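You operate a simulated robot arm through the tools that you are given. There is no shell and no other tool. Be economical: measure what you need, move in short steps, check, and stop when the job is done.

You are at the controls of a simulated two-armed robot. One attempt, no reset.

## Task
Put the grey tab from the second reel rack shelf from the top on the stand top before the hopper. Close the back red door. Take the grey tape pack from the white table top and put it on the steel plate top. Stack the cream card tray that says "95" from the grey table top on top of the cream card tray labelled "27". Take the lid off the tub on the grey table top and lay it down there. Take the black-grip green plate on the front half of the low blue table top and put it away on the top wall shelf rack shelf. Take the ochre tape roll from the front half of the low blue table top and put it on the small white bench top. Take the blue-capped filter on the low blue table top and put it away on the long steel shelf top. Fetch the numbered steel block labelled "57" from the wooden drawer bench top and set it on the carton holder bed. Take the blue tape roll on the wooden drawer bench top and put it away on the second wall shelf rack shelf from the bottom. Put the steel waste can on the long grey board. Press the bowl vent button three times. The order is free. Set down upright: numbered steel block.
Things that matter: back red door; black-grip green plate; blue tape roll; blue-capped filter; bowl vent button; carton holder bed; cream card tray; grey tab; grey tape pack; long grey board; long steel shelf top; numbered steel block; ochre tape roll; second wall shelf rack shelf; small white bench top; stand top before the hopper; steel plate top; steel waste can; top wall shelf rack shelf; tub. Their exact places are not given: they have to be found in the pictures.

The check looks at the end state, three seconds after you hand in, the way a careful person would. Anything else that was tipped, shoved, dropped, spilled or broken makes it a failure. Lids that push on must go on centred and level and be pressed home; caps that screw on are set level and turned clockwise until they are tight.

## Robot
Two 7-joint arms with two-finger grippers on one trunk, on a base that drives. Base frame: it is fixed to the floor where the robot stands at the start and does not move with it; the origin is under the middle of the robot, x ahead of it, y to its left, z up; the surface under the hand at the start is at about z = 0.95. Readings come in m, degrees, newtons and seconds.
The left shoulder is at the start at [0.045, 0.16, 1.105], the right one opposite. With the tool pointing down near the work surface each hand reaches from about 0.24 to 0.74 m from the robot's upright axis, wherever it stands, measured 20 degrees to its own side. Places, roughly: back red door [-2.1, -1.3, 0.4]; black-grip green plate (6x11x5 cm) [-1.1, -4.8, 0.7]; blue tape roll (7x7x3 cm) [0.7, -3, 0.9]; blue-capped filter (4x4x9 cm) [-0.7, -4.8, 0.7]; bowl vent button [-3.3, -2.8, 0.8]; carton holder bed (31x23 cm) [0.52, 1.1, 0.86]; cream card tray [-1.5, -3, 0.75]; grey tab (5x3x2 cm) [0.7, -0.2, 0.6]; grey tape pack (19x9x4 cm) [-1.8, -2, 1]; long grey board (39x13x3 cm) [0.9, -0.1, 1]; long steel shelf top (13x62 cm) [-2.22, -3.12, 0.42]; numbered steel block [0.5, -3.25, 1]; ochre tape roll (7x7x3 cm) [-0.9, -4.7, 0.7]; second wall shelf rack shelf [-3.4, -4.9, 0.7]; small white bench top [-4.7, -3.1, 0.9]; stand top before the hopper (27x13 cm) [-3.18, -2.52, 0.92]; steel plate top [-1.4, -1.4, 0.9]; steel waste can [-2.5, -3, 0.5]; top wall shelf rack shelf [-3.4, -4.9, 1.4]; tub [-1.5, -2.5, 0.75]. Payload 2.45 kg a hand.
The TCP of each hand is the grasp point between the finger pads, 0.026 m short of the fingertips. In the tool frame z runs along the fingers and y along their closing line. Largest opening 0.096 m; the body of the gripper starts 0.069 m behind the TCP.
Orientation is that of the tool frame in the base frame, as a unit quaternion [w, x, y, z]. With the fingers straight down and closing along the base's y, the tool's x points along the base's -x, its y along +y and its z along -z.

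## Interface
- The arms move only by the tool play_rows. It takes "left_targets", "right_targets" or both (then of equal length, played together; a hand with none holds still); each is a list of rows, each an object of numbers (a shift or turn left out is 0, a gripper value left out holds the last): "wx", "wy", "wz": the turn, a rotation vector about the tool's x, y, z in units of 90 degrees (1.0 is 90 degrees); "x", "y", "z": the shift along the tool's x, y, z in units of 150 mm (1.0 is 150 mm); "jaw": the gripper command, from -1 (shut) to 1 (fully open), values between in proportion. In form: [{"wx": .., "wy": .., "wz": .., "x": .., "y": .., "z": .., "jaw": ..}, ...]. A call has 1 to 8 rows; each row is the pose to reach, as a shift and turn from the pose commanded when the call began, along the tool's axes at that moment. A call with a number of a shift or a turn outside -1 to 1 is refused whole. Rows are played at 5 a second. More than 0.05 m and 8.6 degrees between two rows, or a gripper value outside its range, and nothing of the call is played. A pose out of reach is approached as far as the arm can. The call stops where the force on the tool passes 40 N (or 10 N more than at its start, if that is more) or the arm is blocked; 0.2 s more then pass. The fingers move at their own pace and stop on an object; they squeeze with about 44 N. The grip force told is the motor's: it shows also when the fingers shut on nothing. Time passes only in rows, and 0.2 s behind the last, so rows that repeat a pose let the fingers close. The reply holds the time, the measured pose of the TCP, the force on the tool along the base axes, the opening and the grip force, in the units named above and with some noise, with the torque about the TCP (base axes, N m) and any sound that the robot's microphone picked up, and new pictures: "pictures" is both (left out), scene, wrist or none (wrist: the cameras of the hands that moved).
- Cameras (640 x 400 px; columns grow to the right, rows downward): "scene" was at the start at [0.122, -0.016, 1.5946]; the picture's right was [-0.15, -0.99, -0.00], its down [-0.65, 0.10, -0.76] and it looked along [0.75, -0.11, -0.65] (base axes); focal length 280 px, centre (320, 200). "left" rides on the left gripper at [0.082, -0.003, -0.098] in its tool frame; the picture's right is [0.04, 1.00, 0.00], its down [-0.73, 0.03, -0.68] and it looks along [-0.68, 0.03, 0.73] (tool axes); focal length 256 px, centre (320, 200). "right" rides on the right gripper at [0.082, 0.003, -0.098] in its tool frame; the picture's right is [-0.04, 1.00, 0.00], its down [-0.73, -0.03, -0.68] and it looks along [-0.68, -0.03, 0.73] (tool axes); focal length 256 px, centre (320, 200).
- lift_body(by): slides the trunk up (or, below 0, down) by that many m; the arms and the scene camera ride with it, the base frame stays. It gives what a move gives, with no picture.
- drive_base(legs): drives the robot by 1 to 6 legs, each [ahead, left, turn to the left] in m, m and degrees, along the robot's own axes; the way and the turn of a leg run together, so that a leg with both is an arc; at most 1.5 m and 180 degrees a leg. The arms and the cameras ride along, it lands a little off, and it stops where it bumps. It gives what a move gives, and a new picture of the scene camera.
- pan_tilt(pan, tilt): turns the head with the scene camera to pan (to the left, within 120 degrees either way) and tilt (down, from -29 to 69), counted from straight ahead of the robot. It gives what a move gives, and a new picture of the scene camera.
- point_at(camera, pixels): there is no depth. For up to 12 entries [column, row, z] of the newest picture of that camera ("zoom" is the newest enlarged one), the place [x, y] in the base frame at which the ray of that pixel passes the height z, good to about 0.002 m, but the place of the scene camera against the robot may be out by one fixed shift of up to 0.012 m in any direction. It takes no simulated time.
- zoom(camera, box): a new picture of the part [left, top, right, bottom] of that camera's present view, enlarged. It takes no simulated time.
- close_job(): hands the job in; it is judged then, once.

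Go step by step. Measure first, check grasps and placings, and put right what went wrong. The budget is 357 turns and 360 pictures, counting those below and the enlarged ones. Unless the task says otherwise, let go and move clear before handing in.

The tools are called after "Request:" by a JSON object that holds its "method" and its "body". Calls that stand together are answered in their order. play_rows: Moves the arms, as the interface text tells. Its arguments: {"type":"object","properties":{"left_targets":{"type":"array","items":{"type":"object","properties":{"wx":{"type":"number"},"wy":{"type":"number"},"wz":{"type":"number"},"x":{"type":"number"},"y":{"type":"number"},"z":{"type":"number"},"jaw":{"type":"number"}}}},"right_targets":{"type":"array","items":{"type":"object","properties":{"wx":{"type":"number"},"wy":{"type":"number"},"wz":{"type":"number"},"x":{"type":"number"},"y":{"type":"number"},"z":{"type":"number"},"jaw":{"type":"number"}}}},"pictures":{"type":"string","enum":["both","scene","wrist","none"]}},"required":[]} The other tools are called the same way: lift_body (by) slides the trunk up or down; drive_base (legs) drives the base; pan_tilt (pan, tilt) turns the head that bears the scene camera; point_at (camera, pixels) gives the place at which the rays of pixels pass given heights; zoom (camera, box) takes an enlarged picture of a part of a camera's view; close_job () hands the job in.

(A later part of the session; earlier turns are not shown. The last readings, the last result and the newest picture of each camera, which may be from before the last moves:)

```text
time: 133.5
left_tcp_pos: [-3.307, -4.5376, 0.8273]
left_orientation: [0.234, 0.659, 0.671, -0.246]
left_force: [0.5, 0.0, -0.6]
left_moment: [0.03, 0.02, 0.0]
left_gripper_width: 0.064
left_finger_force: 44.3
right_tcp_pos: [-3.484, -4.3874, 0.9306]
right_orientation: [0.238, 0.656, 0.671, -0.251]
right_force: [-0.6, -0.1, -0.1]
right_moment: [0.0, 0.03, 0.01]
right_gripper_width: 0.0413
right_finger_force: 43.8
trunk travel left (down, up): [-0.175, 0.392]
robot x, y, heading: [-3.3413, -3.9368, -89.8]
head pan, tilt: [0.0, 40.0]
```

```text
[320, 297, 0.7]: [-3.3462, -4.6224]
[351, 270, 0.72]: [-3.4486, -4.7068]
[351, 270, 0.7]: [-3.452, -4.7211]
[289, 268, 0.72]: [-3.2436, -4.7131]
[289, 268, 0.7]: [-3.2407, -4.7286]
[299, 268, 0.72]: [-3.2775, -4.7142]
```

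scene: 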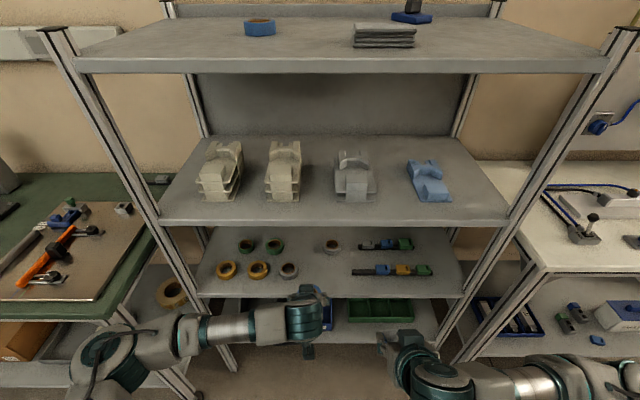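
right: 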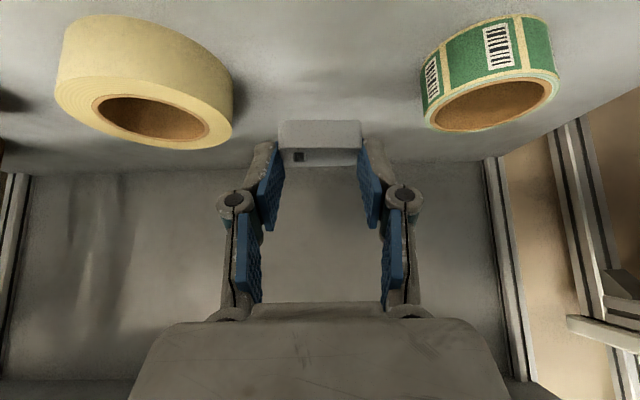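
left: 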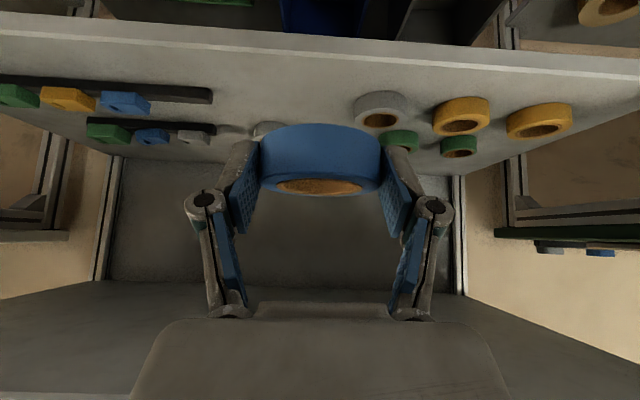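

The shelf is lower than I thought: about z 0.665, front edge y≈-4.66. I aim the roll at (-3.364,-4.73) and go in.

Request:
{"method": "play_rows", "body": {"left_targets": [{"z": 0.15, "x": -0.1, "y": -0.08}, {"z": 0.3, "x": -0.2, "y": -0.16}, {"z": 0.45, "x": -0.3, "y": -0.25}, {"z": 0.58, "x": -0.38, "y": -0.33}, {"z": 0.67, "x": -0.42, "y": -0.38}, {"z": 0.67, "x": -0.42, "y": -0.38}], "pictures": "both"}}

```text
time: 134.9
left_tcp_pos: [-3.3644, -4.6527, 0.7922]
left_orientation: [0.233, 0.659, 0.671, -0.247]
left_force: [0.2, 0.7, -1.2]
left_moment: [-0.02, -0.02, 0.0]
left_gripper_width: 0.0641
left_finger_force: 44.0
right_tcp_pos: [-3.4837, -4.3881, 0.9308]
right_orientation: [0.238, 0.656, 0.671, -0.25]
right_force: [-0.5, -0.9, 0.3]
right_moment: [0.0, 0.0, 0.01]
right_gripper_width: 0.0414
right_finger_force: 44.5
trunk travel left (down, up): [-0.175, 0.392]
robot x, y, heading: [-3.3348, -3.9338, -89.4]
head pan, tilt: [0.0, 40.0]
```

scene: 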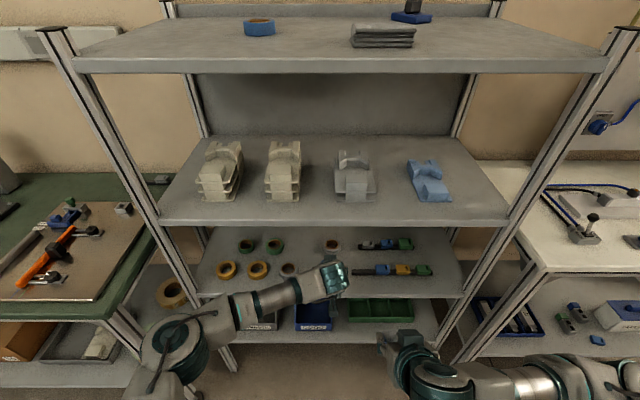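
left: 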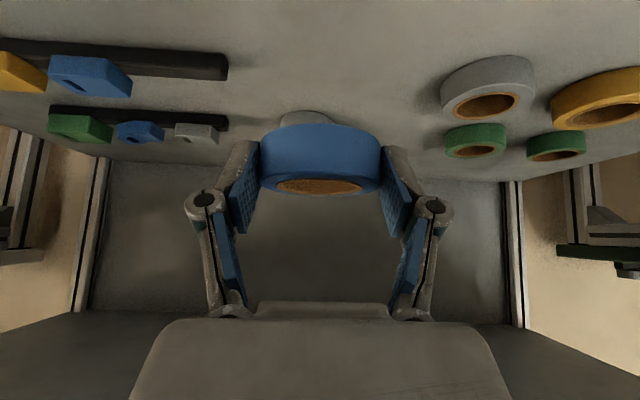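

Request:
{"method": "point_at", "body": {"camera": "left", "pixels": [[305, 112, 0.665], [226, 80, 0.665], [441, 95, 0.665], [227, 55, 0.675], [320, 0, 0.665], [305, 112, 0.68], [480, 62, 0.665]]}}

Request:
{"method": "zoom", "body": {"camera": "scene", "box": [240, 220, 440, 345]}}

```text
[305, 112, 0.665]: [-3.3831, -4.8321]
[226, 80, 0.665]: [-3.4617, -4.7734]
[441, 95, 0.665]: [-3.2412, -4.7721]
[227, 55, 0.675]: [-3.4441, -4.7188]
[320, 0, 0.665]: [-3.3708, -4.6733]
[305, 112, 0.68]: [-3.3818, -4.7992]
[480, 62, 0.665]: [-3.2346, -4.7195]
```

```text
3.20 times, centred on (340, 282) of scene
```

zoom: 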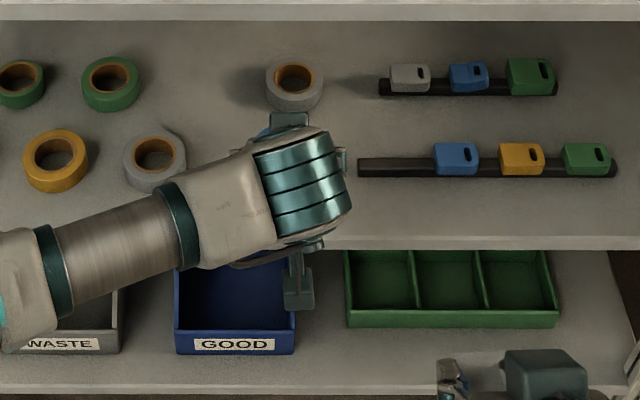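

The roll behind has its front rim at y≈-4.83, so the spot is free. I lower gently until contact.

Request:
{"method": "play_rows", "body": {"left_targets": [{"z": 0.25, "x": 0.02}, {"z": 0.5, "x": 0.04}, {"z": 0.66, "x": 0.05}, {"z": 0.69, "x": 0.08}, {"z": 0.71, "x": 0.095}, {"z": 0.73, "x": 0.11}], "pictures": "wrist"}}

```text
time: 136.3
left_tcp_pos: [-3.365, -4.7099, 0.7043]
left_orientation: [0.238, 0.658, 0.67, -0.25]
left_force: [-0.2, -3.2, 33.1]
left_moment: [0.23, -0.65, 0.01]
left_gripper_width: 0.064
left_finger_force: 43.9
right_tcp_pos: [-3.4835, -4.3856, 0.9347]
right_orientation: [0.24, 0.656, 0.67, -0.252]
right_force: [-0.2, 0.2, 0.4]
right_moment: [0.01, 0.0, 0.02]
right_gripper_width: 0.0417
right_finger_force: 44.6
trunk travel left (down, up): [-0.175, 0.392]
robot x, y, heading: [-3.3387, -3.9355, -89.7]
head pan, tilt: [0.0, 40.0]
```

left: 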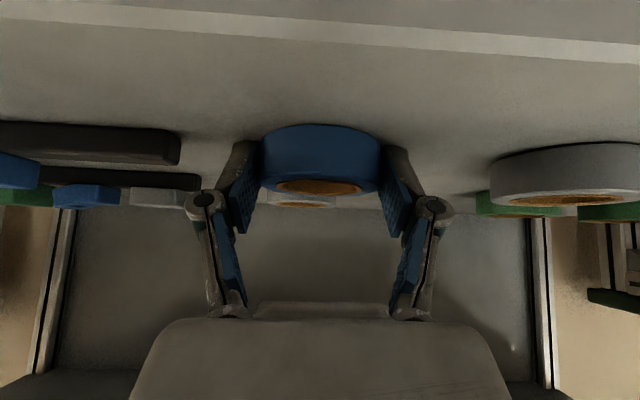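

Contact at 33 N. I open slightly and withdraw straight along the tool.

Request:
{"method": "play_rows", "body": {"left_targets": [{"z": -0.01, "x": -0.01}, {"z": -0.01, "x": -0.01, "jaw": 0.7}, {"z": -0.01, "x": -0.01}, {"z": -0.2}, {"z": -0.4}, {"z": -0.6, "x": 0.05}, {"z": -0.8, "x": 0.1}, {"z": -1.0, "x": 0.15}], "pictures": "wrist"}}

```text
time: 138.1
left_tcp_pos: [-3.3627, -4.5939, 0.8]
left_orientation: [0.233, 0.659, 0.671, -0.247]
left_force: [0.0, -0.8, -0.3]
left_moment: [-0.01, -0.03, 0.03]
left_gripper_width: 0.082
left_finger_force: 0.0
right_tcp_pos: [-3.4832, -4.3879, 0.9303]
right_orientation: [0.238, 0.656, 0.67, -0.251]
right_force: [0.5, 0.3, -1.5]
right_moment: [0.03, -0.04, -0.03]
right_gripper_width: 0.0416
right_finger_force: 43.8
trunk travel left (down, up): [-0.175, 0.392]
robot x, y, heading: [-3.3372, -3.9365, -89.8]
head pan, tilt: [0.0, 40.0]
```

left: 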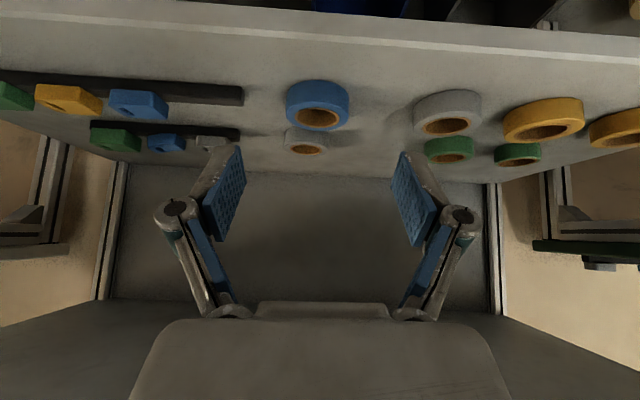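

Roll is on the shelf, well placed. I back off, raise the trunk and turn to face the hopper machine.

Request:
{"method": "drive_base", "body": {"legs": [[-0.25, 0, 0], [0, 0, 180]]}}

Request:
{"method": "lift_body", "body": {"by": 0.2}}

Request:
{"method": "pan_tilt", "body": {"pan": 0, "tilt": 35}}

```text
time: 145.4
left_tcp_pos: [-2.9461, -3.1811, 0.8067]
left_orientation: [0.312, -0.435, 0.833, 0.138]
left_force: [0.0, 0.2, -0.1]
left_moment: [-0.03, 0.0, 0.07]
left_gripper_width: 0.0817
left_finger_force: 0.0
right_tcp_pos: [-2.9737, -3.4021, 0.9369]
right_orientation: [0.314, -0.451, 0.821, 0.157]
right_force: [-0.5, -0.2, 0.5]
right_moment: [0.0, 0.0, -0.02]
right_gripper_width: 0.0415
right_finger_force: 44.0
trunk travel left (down, up): [-0.175, 0.392]
robot x, y, heading: [-3.3376, -3.688, 56.5]
head pan, tilt: [0.0, 40.0]
stopped in leg 2: the force on the tool passed its limit at 94 N (the readings are from after the stop); the commanded pose is now the measured one
```

scene: 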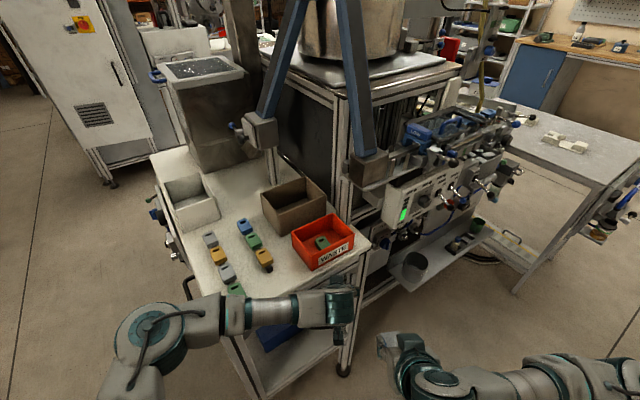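

```text
time: 145.9
left_tcp_pos: [-2.9511, -3.189, 0.8172]
left_orientation: [0.308, -0.434, 0.835, 0.137]
left_force: [2.9, -1.3, -12.4]
left_moment: [-0.1, -0.43, 0.04]
left_gripper_width: 0.0781
left_finger_force: 0.0
right_tcp_pos: [-2.9756, -3.4084, 0.9551]
right_orientation: [0.318, -0.449, 0.819, 0.16]
right_force: [0.1, 0.6, 0.4]
right_moment: [0.02, 0.01, -0.02]
right_gripper_width: 0.0413
right_finger_force: 43.5
trunk travel left (down, up): [-0.189, 0.377]
robot x, y, heading: [-3.3411, -3.6865, 56.4]
head pan, tilt: [0.0, 40.0]
stopped: the force on the tool passed its limit at 51 N (the readings are from after the stop); the commanded pose is now the measured one
```

```text
time: 146.6
left_tcp_pos: [-2.9504, -3.1895, 0.8163]
left_orientation: [0.307, -0.435, 0.835, 0.138]
left_force: [-3.9, -9.5, -6.0]
left_moment: [0.35, -0.51, 0.4]
left_gripper_width: 0.0788
left_finger_force: 0.0
right_tcp_pos: [-2.9756, -3.4076, 0.9544]
right_orientation: [0.317, -0.45, 0.82, 0.159]
right_force: [-0.9, -0.2, -0.5]
right_moment: [0.01, 0.0, 0.01]
right_gripper_width: 0.041
right_finger_force: 44.0
trunk travel left (down, up): [-0.189, 0.377]
robot x, y, heading: [-3.3388, -3.6872, 56.6]
head pan, tilt: [0.0, 35.0]
```

scene: 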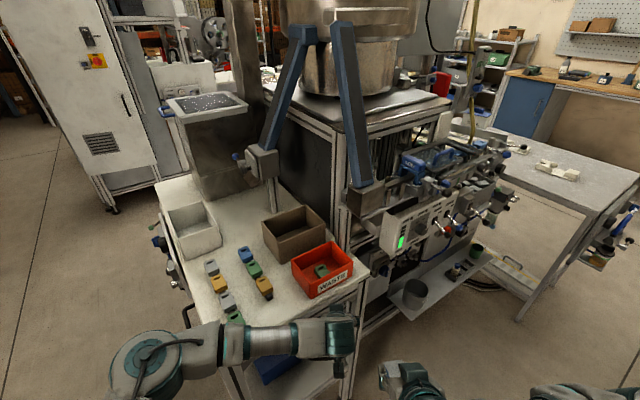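

The left hand ran into the hopper bench's front edge while turning; the items on it (bins, coloured tabs) look unmoved. I back straight away from it.

Request:
{"method": "drive_base", "body": {"legs": [[-0.25, 0, 0]]}}

Request:
{"method": "zoom", "body": {"camera": "scene", "box": [140, 170, 400, 333]}}

```text
time: 148.4
left_tcp_pos: [-3.0892, -3.3951, 0.8176]
left_orientation: [0.308, -0.436, 0.835, 0.139]
left_force: [0.2, -0.7, -0.2]
left_moment: [0.05, 0.0, 0.0]
left_gripper_width: 0.0815
left_finger_force: 0.1
right_tcp_pos: [-3.1138, -3.6148, 0.9529]
right_orientation: [0.317, -0.449, 0.82, 0.158]
right_force: [-1.0, 0.4, -0.5]
right_moment: [0.01, 0.01, -0.01]
right_gripper_width: 0.041
right_finger_force: 44.2
trunk travel left (down, up): [-0.189, 0.377]
robot x, y, heading: [-3.4808, -3.9005, 56.4]
head pan, tilt: [0.0, 35.0]
```

scene: 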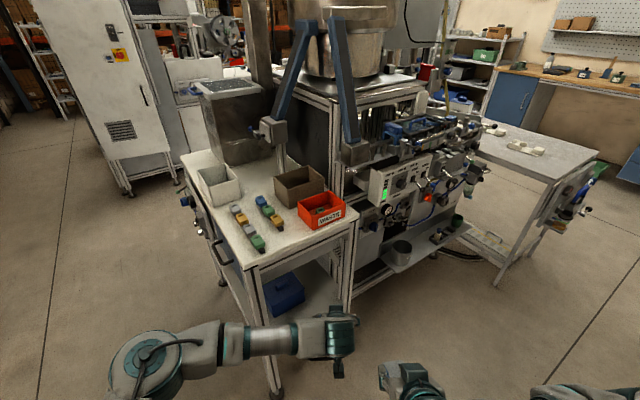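

```text
2.45 times, centred on (270, 252) of scene
```

zoom: 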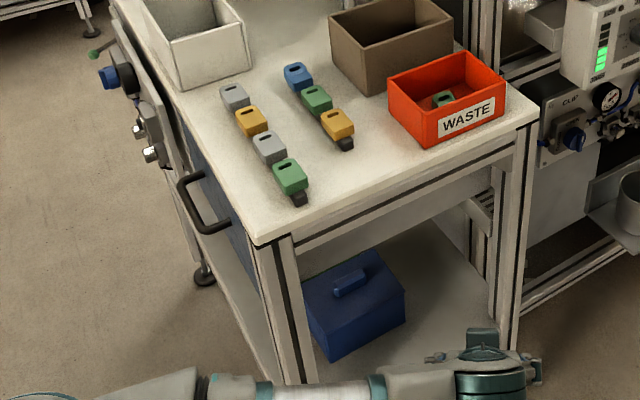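

Tabs and bins look undisturbed. The stand and knob panel are best reached from the bench's left (west) side, so I raise the trunk fully clear and go round.

Request:
{"method": "lift_body", "body": {"by": 0.33}}

Request:
{"method": "drive_base", "body": {"legs": [[0, 0, 66], [0.9, 0, 0], [0, 0, -32.4]]}}

Request:
{"method": "pan_tilt", "body": {"pan": -50, "tilt": 35}}

```text
time: 151.7
left_tcp_pos: [-3.0917, -3.3973, 1.149]
left_orientation: [0.309, -0.435, 0.834, 0.139]
left_force: [-0.6, -0.1, 0.3]
left_moment: [-0.02, -0.02, 0.01]
left_gripper_width: 0.0819
left_finger_force: 0.1
right_tcp_pos: [-3.1159, -3.6171, 1.2857]
right_orientation: [0.32, -0.448, 0.82, 0.159]
right_force: [-0.2, 0.4, -0.4]
right_moment: [-0.01, -0.01, 0.01]
right_gripper_width: 0.041
right_finger_force: 43.7
trunk travel left (down, up): [-0.519, 0.047]
robot x, y, heading: [-3.477, -3.8967, 56.2]
head pan, tilt: [0.0, 35.0]
```

```text
time: 160.8
left_tcp_pos: [-3.9084, -2.5232, 1.1494]
left_orientation: [0.254, -0.661, 0.67, 0.224]
left_force: [0.1, 0.2, -0.2]
left_moment: [-0.02, 0.02, -0.01]
left_gripper_width: 0.0818
left_finger_force: 0.1
right_tcp_pos: [-3.8061, -2.7192, 1.2867]
right_orientation: [-0.258, 0.669, -0.652, -0.246]
right_force: [0.3, -0.2, 1.0]
right_moment: [0.0, -0.01, 0.01]
right_gripper_width: 0.0397
right_finger_force: 43.9
trunk travel left (down, up): [-0.519, 0.047]
robot x, y, heading: [-3.955, -3.1539, 90.7]
head pan, tilt: [0.0, 35.0]
```

scene: 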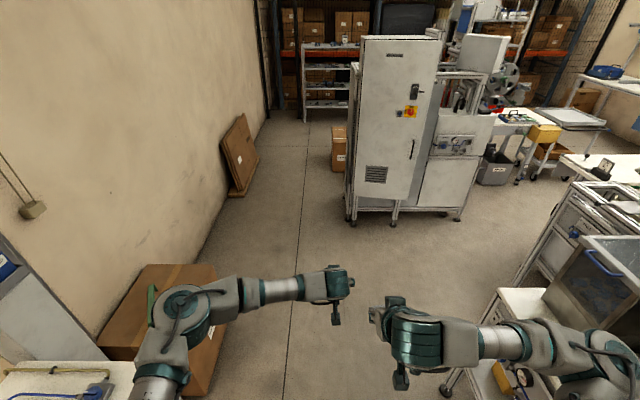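

```text
time: 162.0
left_tcp_pos: [-3.9113, -2.5258, 1.1517]
left_orientation: [0.255, -0.661, 0.669, 0.225]
left_force: [0.0, 0.2, 0.2]
left_moment: [0.0, -0.01, -0.02]
left_gripper_width: 0.0817
left_finger_force: 0.0
right_tcp_pos: [-3.8094, -2.7213, 1.2885]
right_orientation: [-0.26, 0.669, -0.652, -0.246]
right_force: [0.2, 0.4, -0.3]
right_moment: [0.01, 0.05, 0.01]
right_gripper_width: 0.0394
right_finger_force: 43.8
trunk travel left (down, up): [-0.519, 0.047]
robot x, y, heading: [-3.9501, -3.1506, 90.5]
head pan, tilt: [-50.0, 35.0]
```

scene: 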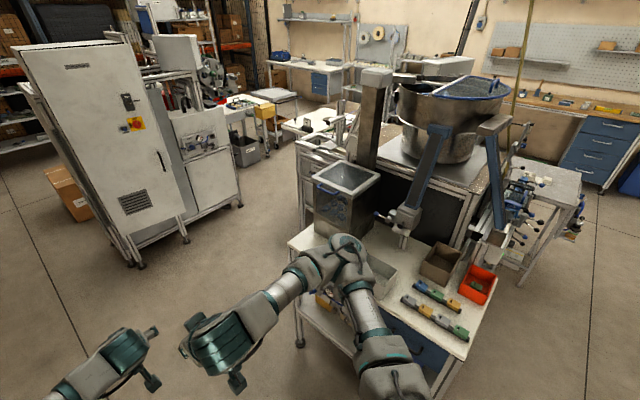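

The spot (-3.18,-2.52) lies just before the glass hopper box, around (344,250), hidden by my elbow. The right jaw reading fell slightly, so I check the tab, then go round a bit wider to face it.

Request:
{"method": "zoom", "body": {"camera": "right", "box": [160, 80, 480, 280]}}

Request:
{"method": "drive_base", "body": {"legs": [[0, 0, 25], [0.3, 0, 0], [0, 0, -25], [0.5, 0, 0], [0, 0, -90]]}}

Request:
{"method": "pan_tilt", "body": {"pan": -10, "tilt": 45}}

```text
2.00 times, centred on (320, 180) of right
```

zoom: 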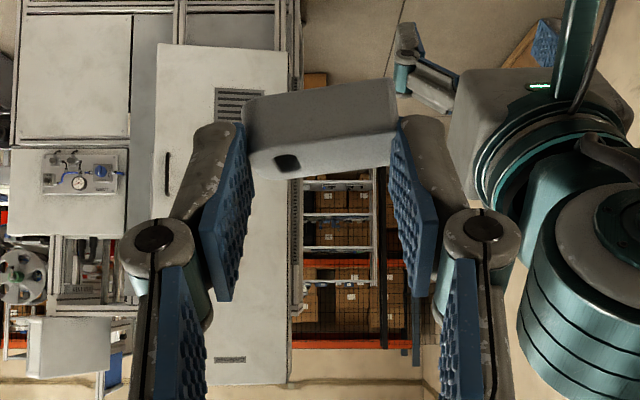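

```text
time: 173.0
left_tcp_pos: [-3.4603, -2.4411, 1.1512]
left_orientation: [0.34, 0.02, 0.94, -0.027]
left_force: [0.3, -0.2, -0.3]
left_moment: [-0.04, 0.0, 0.02]
left_gripper_width: 0.0814
left_finger_force: 0.0
right_tcp_pos: [-3.6582, -2.5374, 1.2881]
right_orientation: [0.357, 0.001, 0.934, -0.014]
right_force: [-0.5, 0.4, -0.6]
right_moment: [-0.01, -0.01, -0.01]
right_gripper_width: 0.0
right_finger_force: 28.6
trunk travel left (down, up): [-0.519, 0.047]
robot x, y, heading: [-4.0845, -2.3796, -1.5]
head pan, tilt: [-50.0, 35.0]
```

scene: 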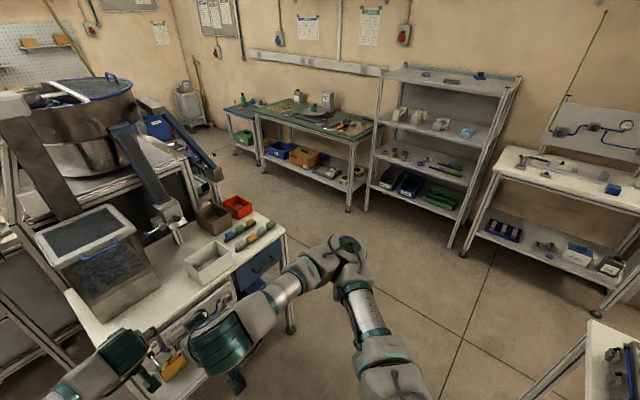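

```text
time: 174.1
left_tcp_pos: [-3.464, -2.4397, 1.1535]
left_orientation: [0.34, 0.02, 0.94, -0.028]
left_force: [0.8, -0.7, 0.4]
left_moment: [-0.02, 0.01, 0.03]
left_gripper_width: 0.0818
left_finger_force: 0.1
right_tcp_pos: [-3.6616, -2.5358, 1.2906]
right_orientation: [0.359, 0.001, 0.933, -0.015]
right_force: [0.1, 0.1, 0.0]
right_moment: [0.01, 0.01, -0.02]
right_gripper_width: 0.0
right_finger_force: 28.7
trunk travel left (down, up): [-0.519, 0.047]
robot x, y, heading: [-4.0821, -2.3809, -1.5]
head pan, tilt: [-10.0, 45.0]
```

scene: 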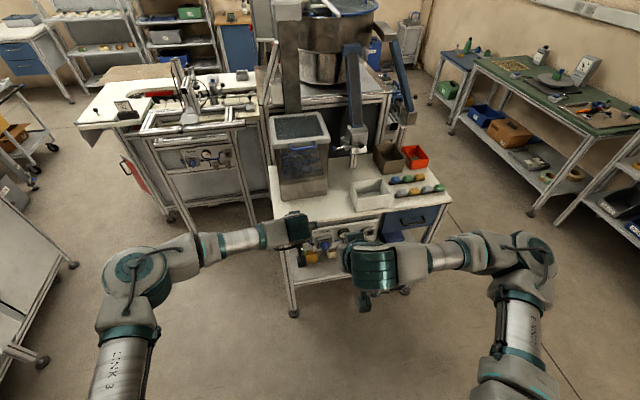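

The right jaws are now fully shut: the tab slipped out on this last drive. I search the floor around the path.

Request:
{"method": "zoom", "body": {"camera": "scene", "box": [390, 200, 640, 356]}}

Request:
{"method": "pan_tilt", "body": {"pan": -10, "tilt": 69}}

Request:
{"method": "pan_tilt", "body": {"pan": -70, "tilt": 60}}

Request:
{"method": "pan_tilt", "body": {"pan": 60, "tilt": 55}}

```text
2.56 times, centred on (515, 278) of scene
```

zoom: 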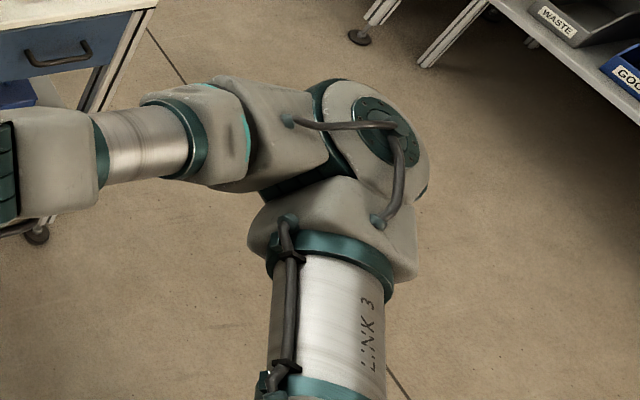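

```text
time: 174.9
left_tcp_pos: [-3.4634, -2.4404, 1.1534]
left_orientation: [0.341, 0.02, 0.94, -0.027]
left_force: [0.1, -0.3, 0.5]
left_moment: [0.05, -0.03, 0.02]
left_gripper_width: 0.0817
left_finger_force: 0.1
right_tcp_pos: [-3.6633, -2.5369, 1.2897]
right_orientation: [0.359, 0.001, 0.933, -0.015]
right_force: [0.4, -0.3, 0.3]
right_moment: [-0.01, 0.01, -0.04]
right_gripper_width: 0.0
right_finger_force: 28.6
trunk travel left (down, up): [-0.519, 0.047]
robot x, y, heading: [-4.0857, -2.3844, -1.2]
head pan, tilt: [-10.0, 68.8]
```

scene: 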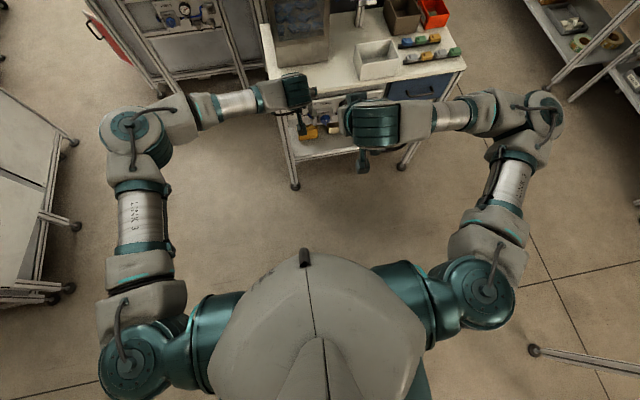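

```text
time: 176.2
left_tcp_pos: [-3.4625, -2.4397, 1.1522]
left_orientation: [0.341, 0.02, 0.939, -0.027]
left_force: [-0.1, 0.6, -0.6]
left_moment: [0.03, 0.01, 0.01]
left_gripper_width: 0.0817
left_finger_force: 0.0
right_tcp_pos: [-3.6632, -2.5371, 1.2898]
right_orientation: [0.359, 0.001, 0.933, -0.015]
right_force: [-1.4, -0.3, 0.3]
right_moment: [0.0, 0.01, 0.0]
right_gripper_width: 0.0001
right_finger_force: 28.1
trunk travel left (down, up): [-0.519, 0.047]
robot x, y, heading: [-4.0829, -2.3825, -1.2]
head pan, tilt: [-70.0, 60.0]
```

scene: 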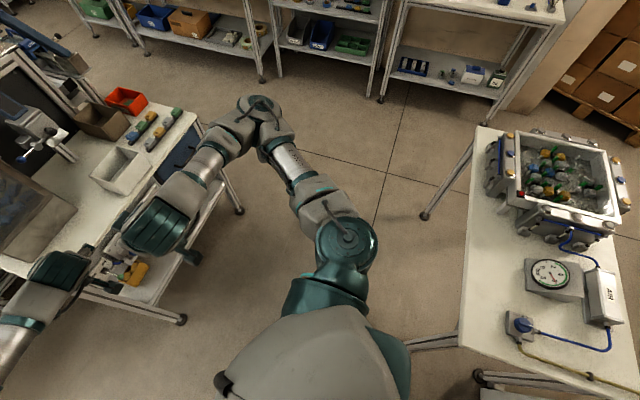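

```text
time: 178.4
left_tcp_pos: [-3.4633, -2.4401, 1.1545]
left_orientation: [0.34, 0.021, 0.94, -0.028]
left_force: [-0.4, 0.6, -0.2]
left_moment: [-0.01, 0.0, -0.02]
left_gripper_width: 0.0815
left_finger_force: 0.2
right_tcp_pos: [-3.6633, -2.5363, 1.2901]
right_orientation: [0.359, 0.002, 0.933, -0.015]
right_force: [0.4, 0.5, 0.5]
right_moment: [-0.02, 0.02, 0.01]
right_gripper_width: 0.0001
right_finger_force: 28.4
trunk travel left (down, up): [-0.519, 0.047]
robot x, y, heading: [-4.0899, -2.3793, -1.7]
head pan, tilt: [60.0, 55.0]
```

scene: 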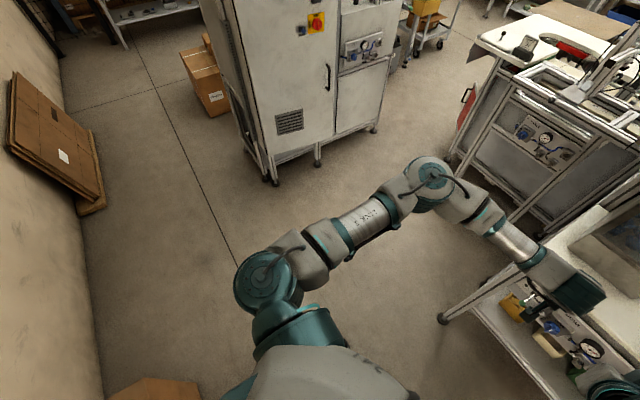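

I don't see it yet; I enlarge the floor regions.

Request:
{"method": "zoom", "body": {"camera": "scene", "box": [80, 180, 480, 400]}}

Request:
{"method": "pan_tilt", "body": {"pan": 110, "tilt": 55}}

Request:
{"method": "pan_tilt", "body": {"pan": -115, "tilt": 55}}

Request:
{"method": "pan_tilt", "body": {"pan": -40, "tilt": 60}}

Request:
{"method": "zoom", "body": {"camera": "scene", "box": [160, 180, 560, 400]}}

```text
1.60 times, centred on (280, 290) of scene
```

zoom: 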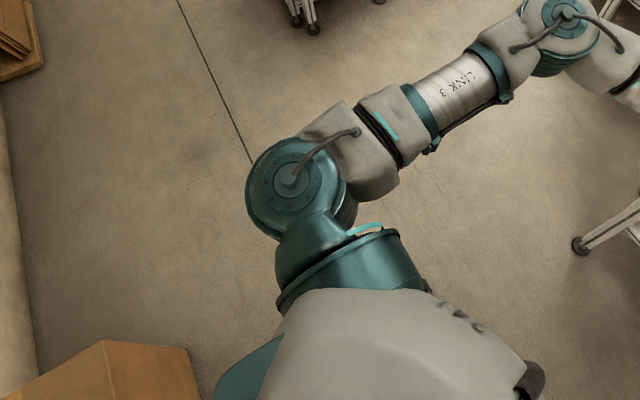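

```text
time: 179.5
left_tcp_pos: [-3.463, -2.4401, 1.1541]
left_orientation: [0.34, 0.021, 0.94, -0.028]
left_force: [-0.2, 0.1, -0.2]
left_moment: [0.0, 0.01, 0.01]
left_gripper_width: 0.0815
left_finger_force: 0.1
right_tcp_pos: [-3.6639, -2.5359, 1.2901]
right_orientation: [0.359, 0.001, 0.933, -0.015]
right_force: [0.4, 0.6, -0.4]
right_moment: [0.02, -0.01, -0.02]
right_gripper_width: 0.0
right_finger_force: 29.0
trunk travel left (down, up): [-0.519, 0.047]
robot x, y, heading: [-4.0851, -2.382, -1.6]
head pan, tilt: [110.0, 55.0]
```

scene: 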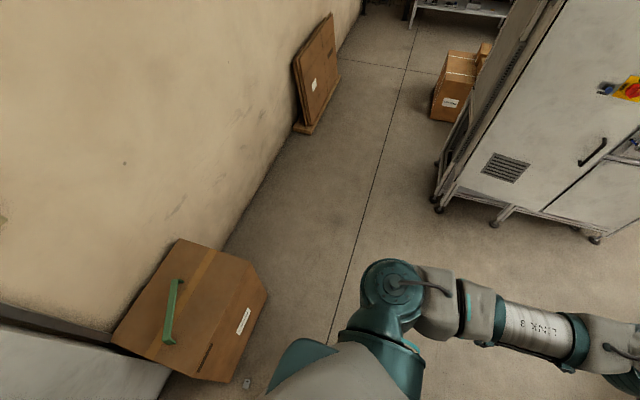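

```text
time: 182.8
left_tcp_pos: [-3.4628, -2.4401, 1.1531]
left_orientation: [0.341, 0.021, 0.939, -0.028]
left_force: [-0.4, 0.8, 0.7]
left_moment: [0.02, 0.01, 0.0]
left_gripper_width: 0.0817
left_finger_force: 0.1
right_tcp_pos: [-3.663, -2.537, 1.2893]
right_orientation: [0.359, 0.002, 0.933, -0.015]
right_force: [0.2, 0.1, -0.2]
right_moment: [0.0, -0.02, 0.0]
right_gripper_width: 0.0001
right_finger_force: 29.3
trunk travel left (down, up): [-0.519, 0.047]
robot x, y, heading: [-4.0832, -2.3867, -1.4]
head pan, tilt: [-115.0, 55.0]
```

scene: 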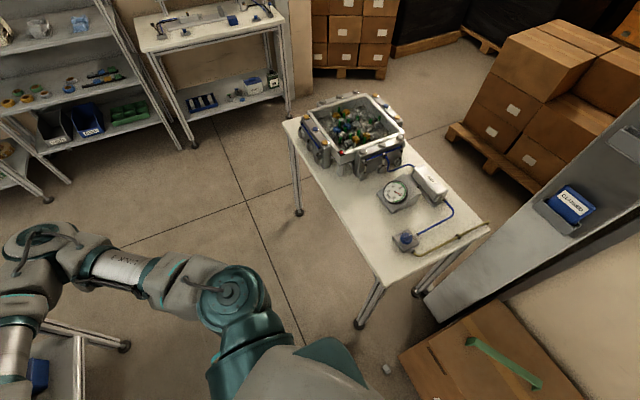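

```text
time: 184.2
left_tcp_pos: [-3.463, -2.4405, 1.1542]
left_orientation: [0.34, 0.021, 0.94, -0.028]
left_force: [0.4, 0.9, -0.3]
left_moment: [0.02, -0.07, -0.01]
left_gripper_width: 0.0813
left_finger_force: 0.0
right_tcp_pos: [-3.663, -2.5353, 1.2885]
right_orientation: [0.358, 0.002, 0.934, -0.015]
right_force: [-0.4, -0.5, -0.1]
right_moment: [0.0, 0.0, 0.03]
right_gripper_width: 0.0
right_finger_force: 28.6
trunk travel left (down, up): [-0.519, 0.047]
robot x, y, heading: [-4.084, -2.3857, -1.5]
head pan, tilt: [-40.0, 60.0]
```

scene: 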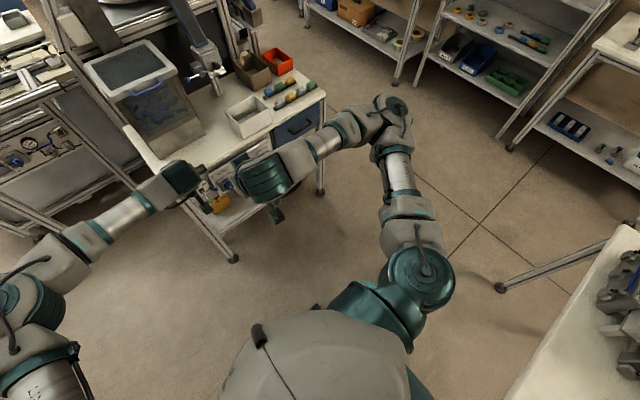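

```text
1.60 times, centred on (360, 290) of scene
```

zoom: 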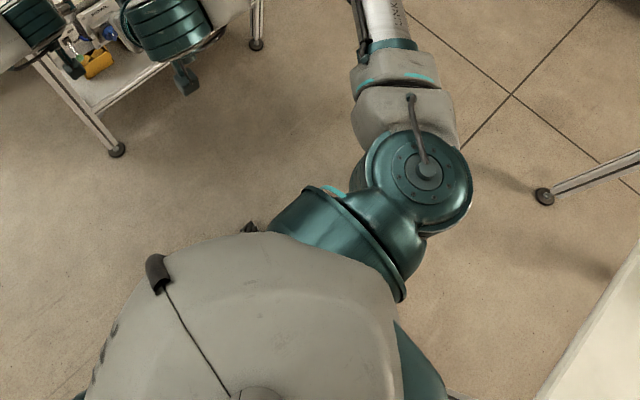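

A small grey thing lies near the cardboard box, at (247,383) in the pan-110 view and (386,369) in the pan -115 view. I measure it.

Request:
{"method": "pan_tilt", "body": {"pan": -118, "tilt": 60}}

Request:
{"method": "zoom", "body": {"camera": "scene", "box": [300, 240, 500, 365]}}

```text
time: 185.7
left_tcp_pos: [-3.4626, -2.4409, 1.155]
left_orientation: [0.34, 0.021, 0.94, -0.028]
left_force: [0.5, -0.4, 0.1]
left_moment: [-0.01, -0.01, -0.01]
left_gripper_width: 0.0816
left_finger_force: 0.1
right_tcp_pos: [-3.6642, -2.5361, 1.2898]
right_orientation: [0.359, 0.002, 0.933, -0.015]
right_force: [-0.5, 0.2, -0.2]
right_moment: [0.01, -0.03, -0.01]
right_gripper_width: 0.0
right_finger_force: 29.1
trunk travel left (down, up): [-0.519, 0.047]
robot x, y, heading: [-4.0812, -2.384, -1.6]
head pan, tilt: [-118.0, 60.0]
```

scene: 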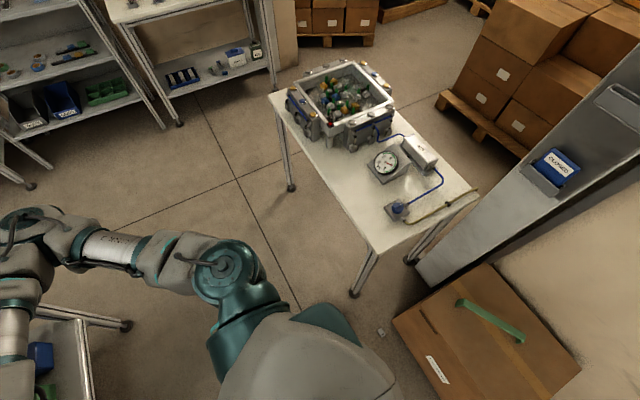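

```text
3.20 times, centred on (400, 302) of scene
```

zoom: 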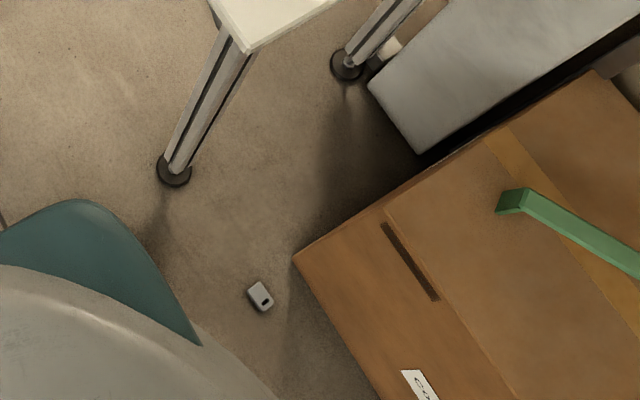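

Request:
{"method": "point_at", "body": {"camera": "zoom", "pixels": [[260, 297, 0.02], [260, 297, 0.0], [249, 290, 0.02], [270, 303, 0.02], [258, 283, 0.02], [262, 311, 0.02], [294, 258, 0.4], [175, 175, 0.0], [294, 258, 0.3]]}}

```text
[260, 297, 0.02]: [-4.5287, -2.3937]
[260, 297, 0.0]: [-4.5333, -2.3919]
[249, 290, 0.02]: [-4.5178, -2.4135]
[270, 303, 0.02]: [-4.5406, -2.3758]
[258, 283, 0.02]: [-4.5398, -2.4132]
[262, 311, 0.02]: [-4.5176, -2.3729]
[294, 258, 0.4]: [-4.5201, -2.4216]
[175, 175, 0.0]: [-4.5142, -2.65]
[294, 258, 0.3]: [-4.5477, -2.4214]
```

The tab lies flat on the floor at (-4.53,-2.394), its long side along y, about 8 cm in front of the box. I pull the left hand in, set the right hand vertical and open, then turn to face it at heading 200°.

Request:
{"method": "play_rows", "body": {"left_targets": [{"x": 0.12, "z": -0.1, "y": 0.1}, {"x": 0.24, "z": -0.2, "y": 0.2}, {"x": 0.36, "z": -0.3, "y": 0.3}, {"x": 0.48, "z": -0.4, "y": 0.4}, {"x": 0.6, "z": -0.5, "y": 0.5}, {"x": 0.72, "z": -0.6, "y": 0.6}, {"x": 0.82, "z": -0.68, "y": 0.67}], "right_targets": [{"wy": 0.07, "jaw": 1}, {"wy": 0.14}, {"wy": 0.21}, {"wy": 0.28}, {"wy": 0.35}, {"wy": 0.42}, {"wy": 0.467}], "pictures": "none"}}

Request:
{"method": "play_rows", "body": {"left_targets": [{"x": 0.12, "z": -0.1, "y": 0.1}, {"x": 0.24, "z": -0.2, "y": 0.2}, {"x": 0.36, "z": -0.3, "y": 0.3}, {"x": 0.48, "z": -0.4, "y": 0.4}, {"x": 0.6, "z": -0.5, "y": 0.5}, {"x": 0.72, "z": -0.6, "y": 0.6}, {"x": 0.82, "z": -0.68, "y": 0.67}], "pictures": "none"}}

Request:
{"method": "drive_base", "body": {"legs": [[0, 0, 100], [0, 0, 101]]}}

Request:
{"method": "pan_tilt", "body": {"pan": 0, "tilt": 60}}

```text
time: 187.3
left_tcp_pos: [-3.6178, -2.3292, 1.1498]
left_orientation: [0.341, 0.02, 0.939, -0.029]
left_force: [-0.4, 0.0, -0.9]
left_moment: [-0.02, 0.01, -0.02]
left_gripper_width: 0.0818
left_finger_force: 0.0
right_tcp_pos: [-3.6628, -2.5346, 1.2889]
right_orientation: [0.0, 0.007, 1.0, -0.013]
right_force: [-0.1, 0.8, 0.4]
right_moment: [0.01, 0.03, 0.02]
right_gripper_width: 0.0957
right_finger_force: 0.0
trunk travel left (down, up): [-0.519, 0.047]
robot x, y, heading: [-4.0853, -2.3855, -1.4]
head pan, tilt: [-118.0, 60.0]
```

```text
time: 188.9
left_tcp_pos: [-3.6875, -2.2549, 1.1258]
left_orientation: [0.341, 0.019, 0.939, -0.027]
left_force: [-0.5, -0.3, 0.1]
left_moment: [-0.04, -0.01, 0.0]
left_gripper_width: 0.0817
left_finger_force: 0.0
left hand out of reach, approached as far as the arm can: row 4, 5, 6, 7
right_tcp_pos: [-3.6643, -2.5351, 1.2889]
right_orientation: [0.001, 0.007, 1.0, -0.014]
right_force: [-0.1, -0.9, 0.5]
right_moment: [-0.01, 0.0, -0.01]
right_gripper_width: 0.0959
right_finger_force: 0.1
trunk travel left (down, up): [-0.519, 0.047]
robot x, y, heading: [-4.0852, -2.382, -1.6]
head pan, tilt: [-118.0, 60.0]
```

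```text
time: 197.9
left_tcp_pos: [-4.4034, -2.6516, 1.1262]
left_orientation: [0.038, 0.926, 0.161, -0.34]
left_force: [-0.4, 0.2, -0.4]
left_moment: [-0.01, -0.01, 0.01]
left_gripper_width: 0.0817
left_finger_force: 0.1
right_tcp_pos: [-4.5327, -2.4008, 1.2894]
right_orientation: [-0.014, 0.982, 0.186, -0.004]
right_force: [-0.5, -0.3, 0.0]
right_moment: [-0.02, -0.04, 0.04]
right_gripper_width: 0.0959
right_finger_force: 0.2
trunk travel left (down, up): [-0.519, 0.047]
robot x, y, heading: [-4.0833, -2.3833, -159.2]
head pan, tilt: [-118.0, 60.0]
```

scene: 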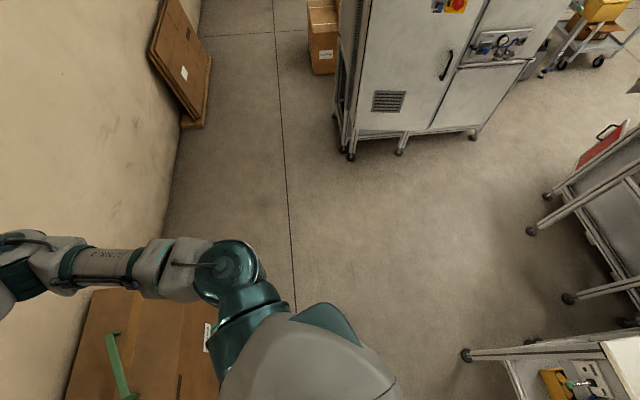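

```text
time: 199.8
left_tcp_pos: [-4.4026, -2.652, 1.1273]
left_orientation: [0.038, 0.925, 0.162, -0.341]
left_force: [0.4, -0.1, 0.2]
left_moment: [0.0, 0.0, -0.02]
left_gripper_width: 0.0815
left_finger_force: 0.1
right_tcp_pos: [-4.53, -2.4002, 1.2903]
right_orientation: [-0.013, 0.982, 0.186, -0.005]
right_force: [0.6, -0.7, 0.2]
right_moment: [-0.02, 0.0, -0.01]
right_gripper_width: 0.0961
right_finger_force: 0.0
trunk travel left (down, up): [-0.519, 0.047]
robot x, y, heading: [-4.0872, -2.3857, -159.3]
head pan, tilt: [0.0, 60.0]
```

scene: 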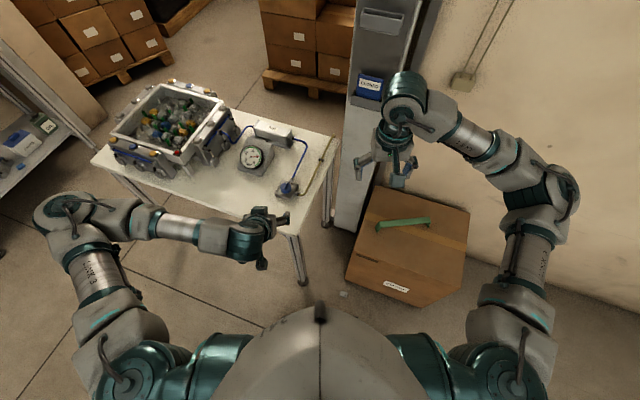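

The right hand is already above the tab's spot. To keep the left hand clear of the white bench while lowering, I turn 24° further, then lower the trunk.

Request:
{"method": "drive_base", "body": {"legs": [[0, 0, 24]]}}

Request:
{"method": "lift_body", "body": {"by": -0.51}}

Request:
{"method": "pan_tilt", "body": {"pan": -20, "tilt": 65}}

```text
time: 201.5
left_tcp_pos: [-4.2663, -2.7562, 1.128]
left_orientation: [0.11, 0.871, 0.352, -0.324]
left_force: [0.2, 0.8, 0.3]
left_moment: [0.0, -0.02, 0.0]
left_gripper_width: 0.0817
left_finger_force: 0.0
right_tcp_pos: [-4.4867, -2.5784, 1.2896]
right_orientation: [-0.011, 0.922, 0.387, -0.007]
right_force: [-0.1, 0.3, -0.2]
right_moment: [0.0, -0.02, 0.03]
right_gripper_width: 0.0959
right_finger_force: 0.0
trunk travel left (down, up): [-0.519, 0.047]
robot x, y, heading: [-4.0855, -2.3825, -135.0]
head pan, tilt: [0.0, 60.0]
```

scene: 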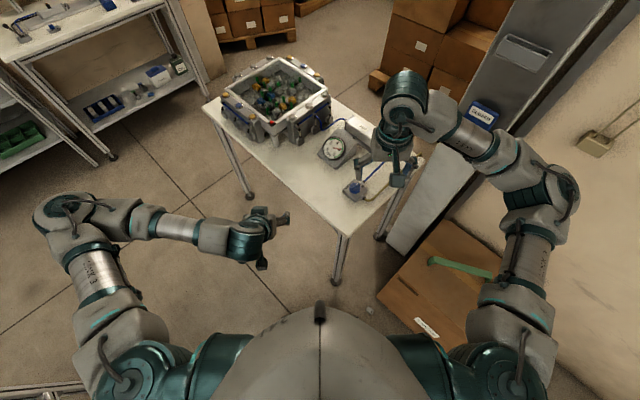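

```text
refused: -0.51 is not a number from -0.4 to 0.4
```

```text
time: 202.3
left_tcp_pos: [-4.264, -2.7553, 1.1294]
left_orientation: [0.11, 0.871, 0.351, -0.327]
left_force: [-0.3, 0.7, 0.2]
left_moment: [0.0, 0.01, -0.02]
left_gripper_width: 0.0814
left_finger_force: 0.1
right_tcp_pos: [-4.4825, -2.5783, 1.2916]
right_orientation: [-0.012, 0.922, 0.387, -0.009]
right_force: [0.2, -1.1, 0.1]
right_moment: [0.02, -0.05, -0.05]
right_gripper_width: 0.0962
right_finger_force: 0.0
trunk travel left (down, up): [-0.519, 0.047]
robot x, y, heading: [-4.0823, -2.3829, -135.0]
head pan, tilt: [-20.0, 65.0]
```

scene: 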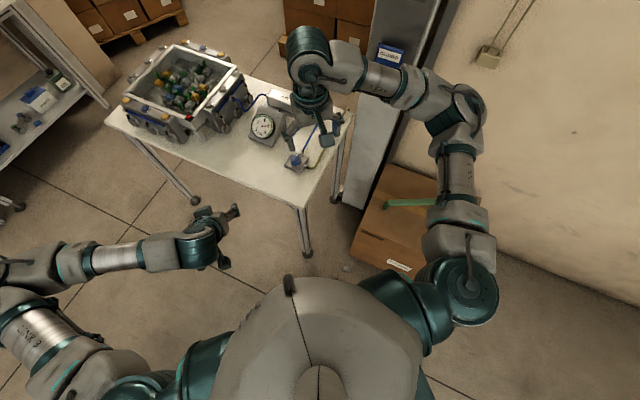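

I shift the right hand back and right to above the tab and turn it 45° to line up, then lower the trunk in two steps.

Request:
{"method": "play_rows", "body": {"right_targets": [{"x": 0.08, "y": -0.12, "wz": 0.06}, {"x": 0.16, "y": -0.25, "wz": 0.13}, {"x": 0.25, "y": -0.38, "wz": 0.2}, {"x": 0.34, "y": -0.5, "wz": 0.27}, {"x": 0.43, "y": -0.63, "wz": 0.34}, {"x": 0.52, "y": -0.76, "wz": 0.41}, {"x": 0.6, "y": -0.9, "wz": 0.47}, {"x": 0.67, "y": -1.0, "wz": 0.5}], "pictures": "none"}}

Request:
{"method": "lift_body", "body": {"by": -0.4}}

Request:
{"method": "play_rows", "body": {"right_targets": [{}], "pictures": "both"}}

```text
time: 204.1
left_tcp_pos: [-4.2634, -2.7536, 1.1287]
left_orientation: [0.109, 0.871, 0.351, -0.326]
left_force: [0.4, -0.2, -0.1]
left_moment: [-0.02, -0.01, -0.02]
left_gripper_width: 0.0816
left_finger_force: 0.1
right_tcp_pos: [-4.5213, -2.3991, 1.2955]
right_orientation: [-0.007, 1.0, 0.004, -0.012]
right_force: [0.5, -0.3, 0.3]
right_moment: [0.0, 0.01, 0.05]
right_gripper_width: 0.0958
right_finger_force: 0.0
trunk travel left (down, up): [-0.519, 0.047]
robot x, y, heading: [-4.0878, -2.3781, -135.1]
head pan, tilt: [-20.0, 65.0]
```

```text
time: 207.9
left_tcp_pos: [-4.2462, -2.7376, 0.6174]
left_orientation: [0.049, 0.909, 0.371, -0.182]
left_force: [-0.4, 0.3, 0.2]
left_moment: [-0.01, -0.03, 0.03]
left_gripper_width: 0.0816
left_finger_force: 0.1
right_tcp_pos: [-4.5172, -2.4006, 0.8959]
right_orientation: [-0.007, 1.0, 0.004, -0.013]
right_force: [1.4, 0.5, -0.1]
right_moment: [0.03, 0.01, 0.0]
right_gripper_width: 0.0959
right_finger_force: 0.1
trunk travel left (down, up): [-0.119, 0.447]
robot x, y, heading: [-4.0823, -2.3848, -134.9]
head pan, tilt: [-20.0, 65.0]
```

```text
time: 208.3
left_tcp_pos: [-4.246, -2.738, 0.6166]
left_orientation: [0.049, 0.909, 0.371, -0.182]
left_force: [-0.1, -0.5, 0.2]
left_moment: [0.02, 0.02, -0.01]
left_gripper_width: 0.0815
left_finger_force: 0.1
right_tcp_pos: [-4.5179, -2.4003, 0.8951]
right_orientation: [-0.008, 1.0, 0.004, -0.012]
right_force: [0.8, 0.1, 0.9]
right_moment: [-0.02, -0.03, 0.02]
right_gripper_width: 0.0961
right_finger_force: 0.1
trunk travel left (down, up): [-0.119, 0.447]
robot x, y, heading: [-4.086, -2.3849, -135.0]
head pan, tilt: [-20.0, 65.0]
```

scene: 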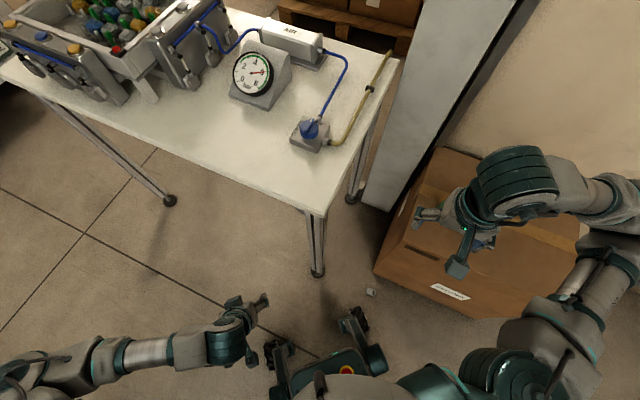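
right: 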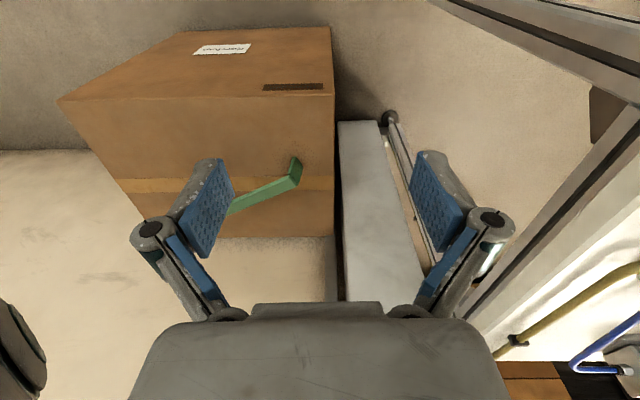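

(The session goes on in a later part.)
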